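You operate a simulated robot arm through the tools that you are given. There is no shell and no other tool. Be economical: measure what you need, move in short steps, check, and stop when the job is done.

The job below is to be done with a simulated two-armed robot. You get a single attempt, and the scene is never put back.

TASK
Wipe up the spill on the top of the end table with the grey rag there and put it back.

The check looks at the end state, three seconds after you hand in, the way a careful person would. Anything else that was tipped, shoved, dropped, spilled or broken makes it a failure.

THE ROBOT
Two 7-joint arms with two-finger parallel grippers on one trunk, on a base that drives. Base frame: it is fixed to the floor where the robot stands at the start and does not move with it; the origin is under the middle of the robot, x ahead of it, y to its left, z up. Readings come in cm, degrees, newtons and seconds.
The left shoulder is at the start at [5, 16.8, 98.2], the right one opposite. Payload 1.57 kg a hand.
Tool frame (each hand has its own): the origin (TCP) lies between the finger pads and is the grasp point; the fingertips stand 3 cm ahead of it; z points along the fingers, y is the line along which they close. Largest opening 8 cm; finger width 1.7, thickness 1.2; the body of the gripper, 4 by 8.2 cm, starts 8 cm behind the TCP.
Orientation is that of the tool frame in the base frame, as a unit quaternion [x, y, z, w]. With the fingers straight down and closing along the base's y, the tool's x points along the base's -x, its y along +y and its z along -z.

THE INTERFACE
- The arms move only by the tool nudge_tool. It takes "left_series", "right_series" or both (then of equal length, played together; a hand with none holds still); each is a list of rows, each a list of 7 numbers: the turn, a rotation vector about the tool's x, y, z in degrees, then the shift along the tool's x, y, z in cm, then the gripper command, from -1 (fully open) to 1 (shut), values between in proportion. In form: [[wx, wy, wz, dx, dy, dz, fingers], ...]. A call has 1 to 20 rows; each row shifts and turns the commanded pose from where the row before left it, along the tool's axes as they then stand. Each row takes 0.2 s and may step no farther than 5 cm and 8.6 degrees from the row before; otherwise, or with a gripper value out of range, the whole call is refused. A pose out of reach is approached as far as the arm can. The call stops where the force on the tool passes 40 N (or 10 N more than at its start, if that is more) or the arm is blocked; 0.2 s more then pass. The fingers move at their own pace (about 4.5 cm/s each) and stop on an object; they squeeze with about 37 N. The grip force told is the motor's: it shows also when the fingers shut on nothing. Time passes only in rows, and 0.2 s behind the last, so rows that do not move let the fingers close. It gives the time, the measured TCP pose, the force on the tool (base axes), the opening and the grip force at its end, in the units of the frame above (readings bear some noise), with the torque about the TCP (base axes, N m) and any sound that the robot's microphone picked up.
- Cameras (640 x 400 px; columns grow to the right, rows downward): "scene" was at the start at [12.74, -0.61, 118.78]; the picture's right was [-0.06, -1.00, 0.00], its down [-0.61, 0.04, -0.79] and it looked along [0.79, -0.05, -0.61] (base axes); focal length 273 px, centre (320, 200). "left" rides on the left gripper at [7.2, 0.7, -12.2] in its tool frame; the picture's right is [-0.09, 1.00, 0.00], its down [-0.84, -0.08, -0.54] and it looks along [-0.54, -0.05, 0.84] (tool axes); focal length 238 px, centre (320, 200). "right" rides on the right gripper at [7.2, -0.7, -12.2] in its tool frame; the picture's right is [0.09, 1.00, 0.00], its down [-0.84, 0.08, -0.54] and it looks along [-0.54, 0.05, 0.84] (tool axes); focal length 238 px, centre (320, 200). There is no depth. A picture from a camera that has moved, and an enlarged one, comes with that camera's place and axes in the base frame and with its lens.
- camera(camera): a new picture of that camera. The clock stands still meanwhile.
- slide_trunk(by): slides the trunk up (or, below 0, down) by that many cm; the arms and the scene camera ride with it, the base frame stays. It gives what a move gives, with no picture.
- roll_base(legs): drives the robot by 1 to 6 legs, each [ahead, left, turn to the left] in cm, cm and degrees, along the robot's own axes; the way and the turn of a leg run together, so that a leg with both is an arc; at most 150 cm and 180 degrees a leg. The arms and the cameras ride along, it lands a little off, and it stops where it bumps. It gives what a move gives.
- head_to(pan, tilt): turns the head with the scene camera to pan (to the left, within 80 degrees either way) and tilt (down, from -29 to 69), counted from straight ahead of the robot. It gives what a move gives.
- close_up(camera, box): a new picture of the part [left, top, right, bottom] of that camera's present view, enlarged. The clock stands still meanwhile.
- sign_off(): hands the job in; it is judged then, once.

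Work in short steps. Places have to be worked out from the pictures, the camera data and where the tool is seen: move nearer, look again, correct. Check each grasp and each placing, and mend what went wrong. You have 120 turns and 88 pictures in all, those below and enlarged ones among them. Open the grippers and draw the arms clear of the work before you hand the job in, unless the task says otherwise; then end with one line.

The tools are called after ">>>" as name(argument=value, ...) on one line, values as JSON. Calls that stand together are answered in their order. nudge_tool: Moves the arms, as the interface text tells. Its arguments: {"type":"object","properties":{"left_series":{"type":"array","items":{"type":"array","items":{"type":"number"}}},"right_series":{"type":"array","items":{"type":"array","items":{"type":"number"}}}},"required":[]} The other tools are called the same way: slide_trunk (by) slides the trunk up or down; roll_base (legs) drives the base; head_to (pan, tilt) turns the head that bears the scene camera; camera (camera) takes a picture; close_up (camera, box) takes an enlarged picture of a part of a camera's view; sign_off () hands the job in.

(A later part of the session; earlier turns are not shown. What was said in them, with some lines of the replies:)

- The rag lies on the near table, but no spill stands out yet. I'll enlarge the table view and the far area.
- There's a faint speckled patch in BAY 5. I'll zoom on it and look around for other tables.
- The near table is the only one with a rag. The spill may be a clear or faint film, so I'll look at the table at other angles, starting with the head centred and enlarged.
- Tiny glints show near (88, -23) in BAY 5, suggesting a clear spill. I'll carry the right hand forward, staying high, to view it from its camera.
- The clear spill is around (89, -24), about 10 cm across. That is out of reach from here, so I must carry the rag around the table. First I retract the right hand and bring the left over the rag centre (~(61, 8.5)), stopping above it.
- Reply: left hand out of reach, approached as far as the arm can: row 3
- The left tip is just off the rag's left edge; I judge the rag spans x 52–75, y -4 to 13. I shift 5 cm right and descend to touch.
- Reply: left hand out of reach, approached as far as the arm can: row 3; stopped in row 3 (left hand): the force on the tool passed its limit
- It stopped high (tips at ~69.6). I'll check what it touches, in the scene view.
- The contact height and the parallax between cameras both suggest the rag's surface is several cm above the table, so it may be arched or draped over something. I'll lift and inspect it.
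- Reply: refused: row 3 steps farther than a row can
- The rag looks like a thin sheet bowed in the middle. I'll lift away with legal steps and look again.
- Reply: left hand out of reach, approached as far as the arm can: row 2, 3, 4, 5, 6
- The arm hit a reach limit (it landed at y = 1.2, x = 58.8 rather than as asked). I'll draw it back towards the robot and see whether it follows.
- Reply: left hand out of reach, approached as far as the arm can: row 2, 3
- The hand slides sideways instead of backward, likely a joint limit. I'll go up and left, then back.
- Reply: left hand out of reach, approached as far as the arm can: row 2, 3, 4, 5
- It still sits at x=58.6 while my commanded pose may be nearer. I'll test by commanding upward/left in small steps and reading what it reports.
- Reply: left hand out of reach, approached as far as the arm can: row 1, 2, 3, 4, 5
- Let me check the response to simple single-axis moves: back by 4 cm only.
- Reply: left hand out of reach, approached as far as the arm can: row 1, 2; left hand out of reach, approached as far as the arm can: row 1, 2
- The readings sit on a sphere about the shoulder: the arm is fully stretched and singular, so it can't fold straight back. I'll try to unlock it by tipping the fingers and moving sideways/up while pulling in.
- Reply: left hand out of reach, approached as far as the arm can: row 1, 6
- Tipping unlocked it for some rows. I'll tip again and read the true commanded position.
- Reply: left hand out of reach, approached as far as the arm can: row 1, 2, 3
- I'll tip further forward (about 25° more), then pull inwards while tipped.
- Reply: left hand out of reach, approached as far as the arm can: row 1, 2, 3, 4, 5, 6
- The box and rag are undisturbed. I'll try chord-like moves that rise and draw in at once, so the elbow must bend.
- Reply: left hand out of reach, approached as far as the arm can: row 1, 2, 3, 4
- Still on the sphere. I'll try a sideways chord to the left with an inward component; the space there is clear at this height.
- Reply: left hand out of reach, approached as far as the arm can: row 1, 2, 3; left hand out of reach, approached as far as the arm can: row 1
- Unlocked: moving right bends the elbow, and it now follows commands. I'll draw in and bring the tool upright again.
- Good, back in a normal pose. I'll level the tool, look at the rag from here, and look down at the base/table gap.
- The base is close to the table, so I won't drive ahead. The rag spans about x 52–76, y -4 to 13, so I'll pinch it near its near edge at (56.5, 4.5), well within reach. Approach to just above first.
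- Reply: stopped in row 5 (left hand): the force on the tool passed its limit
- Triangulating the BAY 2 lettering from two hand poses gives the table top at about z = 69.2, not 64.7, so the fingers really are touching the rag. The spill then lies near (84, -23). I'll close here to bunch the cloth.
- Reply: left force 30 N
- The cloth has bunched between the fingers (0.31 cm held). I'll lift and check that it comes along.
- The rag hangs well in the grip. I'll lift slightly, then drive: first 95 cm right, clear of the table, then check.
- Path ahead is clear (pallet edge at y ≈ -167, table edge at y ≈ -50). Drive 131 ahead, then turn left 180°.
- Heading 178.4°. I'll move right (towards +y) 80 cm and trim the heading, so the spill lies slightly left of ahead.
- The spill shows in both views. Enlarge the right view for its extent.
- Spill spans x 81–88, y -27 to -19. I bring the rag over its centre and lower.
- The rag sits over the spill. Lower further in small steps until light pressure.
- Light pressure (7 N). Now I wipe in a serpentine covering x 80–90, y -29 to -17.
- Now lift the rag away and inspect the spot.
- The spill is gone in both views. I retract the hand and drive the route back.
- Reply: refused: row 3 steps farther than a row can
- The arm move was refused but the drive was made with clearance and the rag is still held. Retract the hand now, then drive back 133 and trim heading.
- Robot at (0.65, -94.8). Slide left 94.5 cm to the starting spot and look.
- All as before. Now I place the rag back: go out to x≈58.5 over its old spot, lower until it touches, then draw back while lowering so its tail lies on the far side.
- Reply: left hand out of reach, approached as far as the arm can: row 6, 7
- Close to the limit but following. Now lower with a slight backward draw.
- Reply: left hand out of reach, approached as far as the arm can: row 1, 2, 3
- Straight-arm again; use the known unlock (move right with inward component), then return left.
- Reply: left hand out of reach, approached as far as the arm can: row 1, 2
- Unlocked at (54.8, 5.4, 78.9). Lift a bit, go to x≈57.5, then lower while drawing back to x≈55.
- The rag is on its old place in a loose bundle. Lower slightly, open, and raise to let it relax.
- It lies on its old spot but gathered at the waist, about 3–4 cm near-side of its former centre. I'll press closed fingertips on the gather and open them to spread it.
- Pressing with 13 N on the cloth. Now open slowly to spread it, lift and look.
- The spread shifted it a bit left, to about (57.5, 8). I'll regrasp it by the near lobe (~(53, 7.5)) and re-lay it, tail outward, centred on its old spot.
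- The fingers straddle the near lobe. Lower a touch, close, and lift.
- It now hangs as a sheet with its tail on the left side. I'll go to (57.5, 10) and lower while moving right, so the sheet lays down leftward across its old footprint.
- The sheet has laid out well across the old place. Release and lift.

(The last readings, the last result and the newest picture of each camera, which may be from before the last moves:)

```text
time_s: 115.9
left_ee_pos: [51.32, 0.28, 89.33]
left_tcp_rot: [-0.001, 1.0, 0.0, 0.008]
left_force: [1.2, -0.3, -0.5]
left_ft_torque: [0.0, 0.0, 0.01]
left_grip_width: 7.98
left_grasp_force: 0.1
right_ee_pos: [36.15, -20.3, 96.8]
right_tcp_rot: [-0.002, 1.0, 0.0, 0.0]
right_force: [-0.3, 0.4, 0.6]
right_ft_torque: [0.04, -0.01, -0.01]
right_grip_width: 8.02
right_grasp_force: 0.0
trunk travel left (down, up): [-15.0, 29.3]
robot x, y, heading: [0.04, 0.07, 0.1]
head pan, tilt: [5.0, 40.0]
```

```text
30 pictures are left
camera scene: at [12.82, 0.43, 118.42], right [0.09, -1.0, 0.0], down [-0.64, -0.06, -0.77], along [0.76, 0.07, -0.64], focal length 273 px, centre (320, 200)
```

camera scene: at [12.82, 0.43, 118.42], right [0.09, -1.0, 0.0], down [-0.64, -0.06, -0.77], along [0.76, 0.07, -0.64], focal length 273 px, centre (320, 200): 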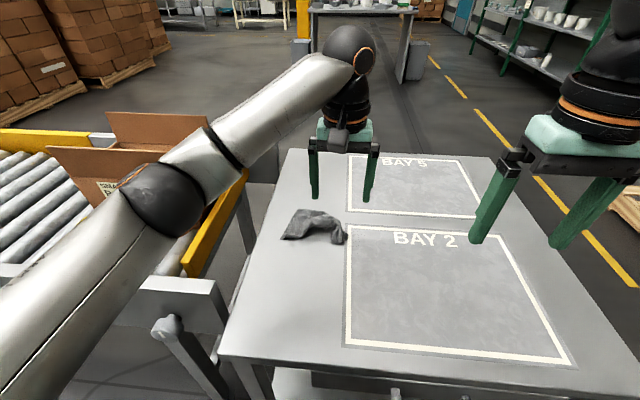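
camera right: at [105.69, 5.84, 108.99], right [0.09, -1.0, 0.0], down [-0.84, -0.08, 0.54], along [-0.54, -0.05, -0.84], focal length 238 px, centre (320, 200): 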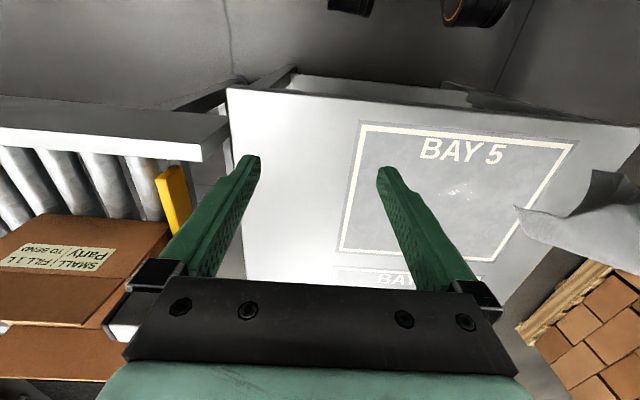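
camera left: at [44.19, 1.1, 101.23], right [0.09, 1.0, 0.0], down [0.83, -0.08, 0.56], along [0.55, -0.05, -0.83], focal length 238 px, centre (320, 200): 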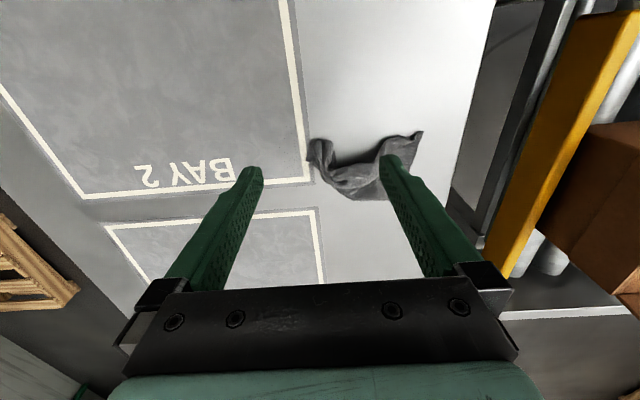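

The rag's centre is now about (60, 5.6), matching its original spot (60.5, 5), loosely laid. I draw the left arm back clear and take a last look.

>>> nudge_tool(left_series=[[0, 0, 0, 3, 2, -2, -1], [0, 0, 0, 4, 2, -2, -1], [0, 0, 0, 4, 2, -2, -1], [0, 0, 0, 4, 2, -2, -1], [0, 0, 0, 0, 0, 0, -1]])

>>> camera(camera="scene")

>>> close_up(camera="scene", box=[260, 140, 500, 290])

```text
time_s: 117.1
left_ee_pos: [36.1, 8.41, 97.16]
left_tcp_rot: [0.001, 1.0, -0.001, 0.008]
left_force: [0.2, -0.7, 0.7]
left_ft_torque: [0.0, -0.03, 0.04]
left_grip_width: 8.01
left_grasp_force: 0.1
right_ee_pos: [36.15, -20.3, 96.82]
right_tcp_rot: [-0.003, 1.0, 0.001, 0.0]
right_force: [-0.3, 0.2, 1.0]
right_ft_torque: [-0.01, -0.02, 0.03]
right_grip_width: 7.98
right_grasp_force: 0.0
trunk travel left (down, up): [-15.0, 29.3]
robot x, y, heading: [0.25, 0.07, 0.3]
head pan, tilt: [5.0, 40.0]
```

```text
29 pictures are left
camera scene: at [12.82, 0.44, 118.42], right [0.09, -1.0, 0.0], down [-0.64, -0.06, -0.77], along [0.76, 0.07, -0.64], focal length 273 px, centre (320, 200)
```

scene: 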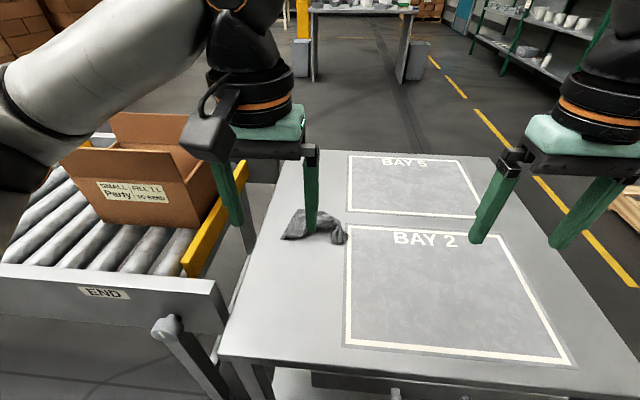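

```text
2.67 times, centred on (380, 215) of scene
camera zoom: at [12.82, 0.44, 118.42], right [0.09, -1.0, 0.0], down [-0.64, -0.06, -0.77], along [0.76, 0.07, -0.64], focal length 727 px, centre (160, 160)
```

zoom: 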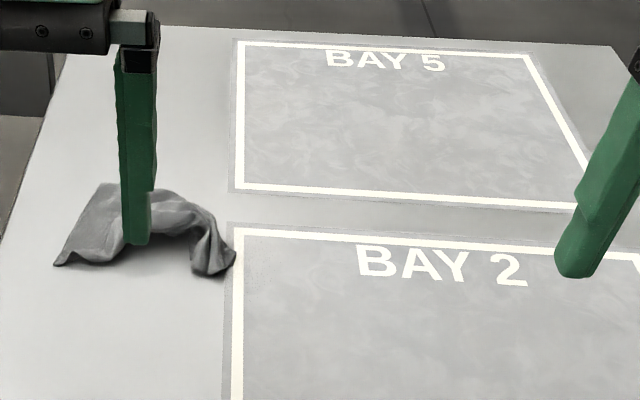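

There's a faint speckle beside the BAY 2 line near the rag; I'll check it closely.

>>> close_up(camera="scene", box=[320, 210, 400, 260])

>>> camera(camera="left")

>>> close_up(camera="left", box=[200, 100, 360, 200])

```text
8.00 times, centred on (360, 235) of scene
camera zoom: at [12.82, 0.44, 118.42], right [0.09, -1.0, 0.0], down [-0.64, -0.06, -0.77], along [0.76, 0.07, -0.64], focal length 2182 px, centre (0, -80)
```

zoom: 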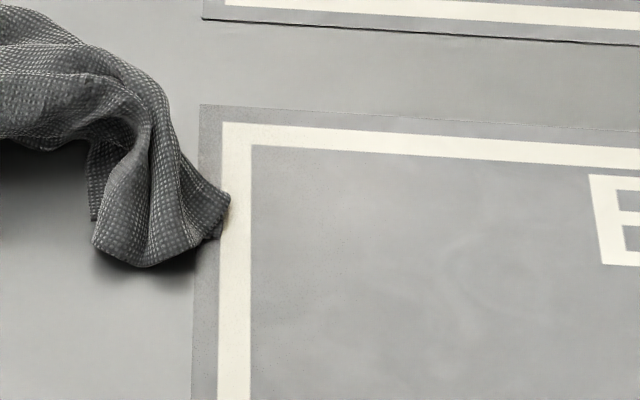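

```text
26 pictures are left
camera left: at [28.86, 9.09, 109.02], right [0.09, 1.0, 0.0], down [0.83, -0.08, 0.56], along [0.55, -0.05, -0.83], focal length 238 px, centre (320, 200)
```

left: 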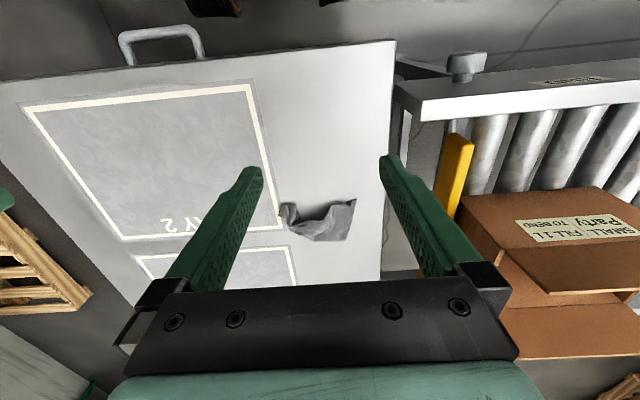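

```text
4.00 times, centred on (280, 150) of left
camera zoom: at [28.86, 9.09, 109.02], right [0.09, 1.0, 0.0], down [0.83, -0.08, 0.56], along [0.55, -0.05, -0.83], focal length 953 px, centre (480, 400)
```

zoom: 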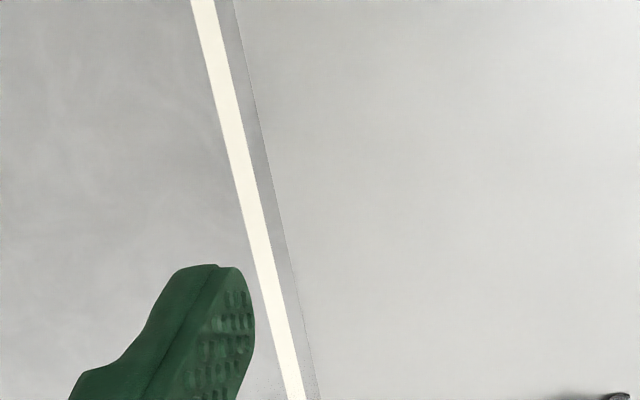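

The speckle is only image grain. The table is clean, the rag is back, both grippers are open and clear, so I hand in.

>>> sign_off()

```text
The job is handed in.
```

I wiped up the spill in BAY 5 and put the grey rag back within about 1 cm of its old spot; it lies loosely there rather than flat, and nothing else appears disturbed.
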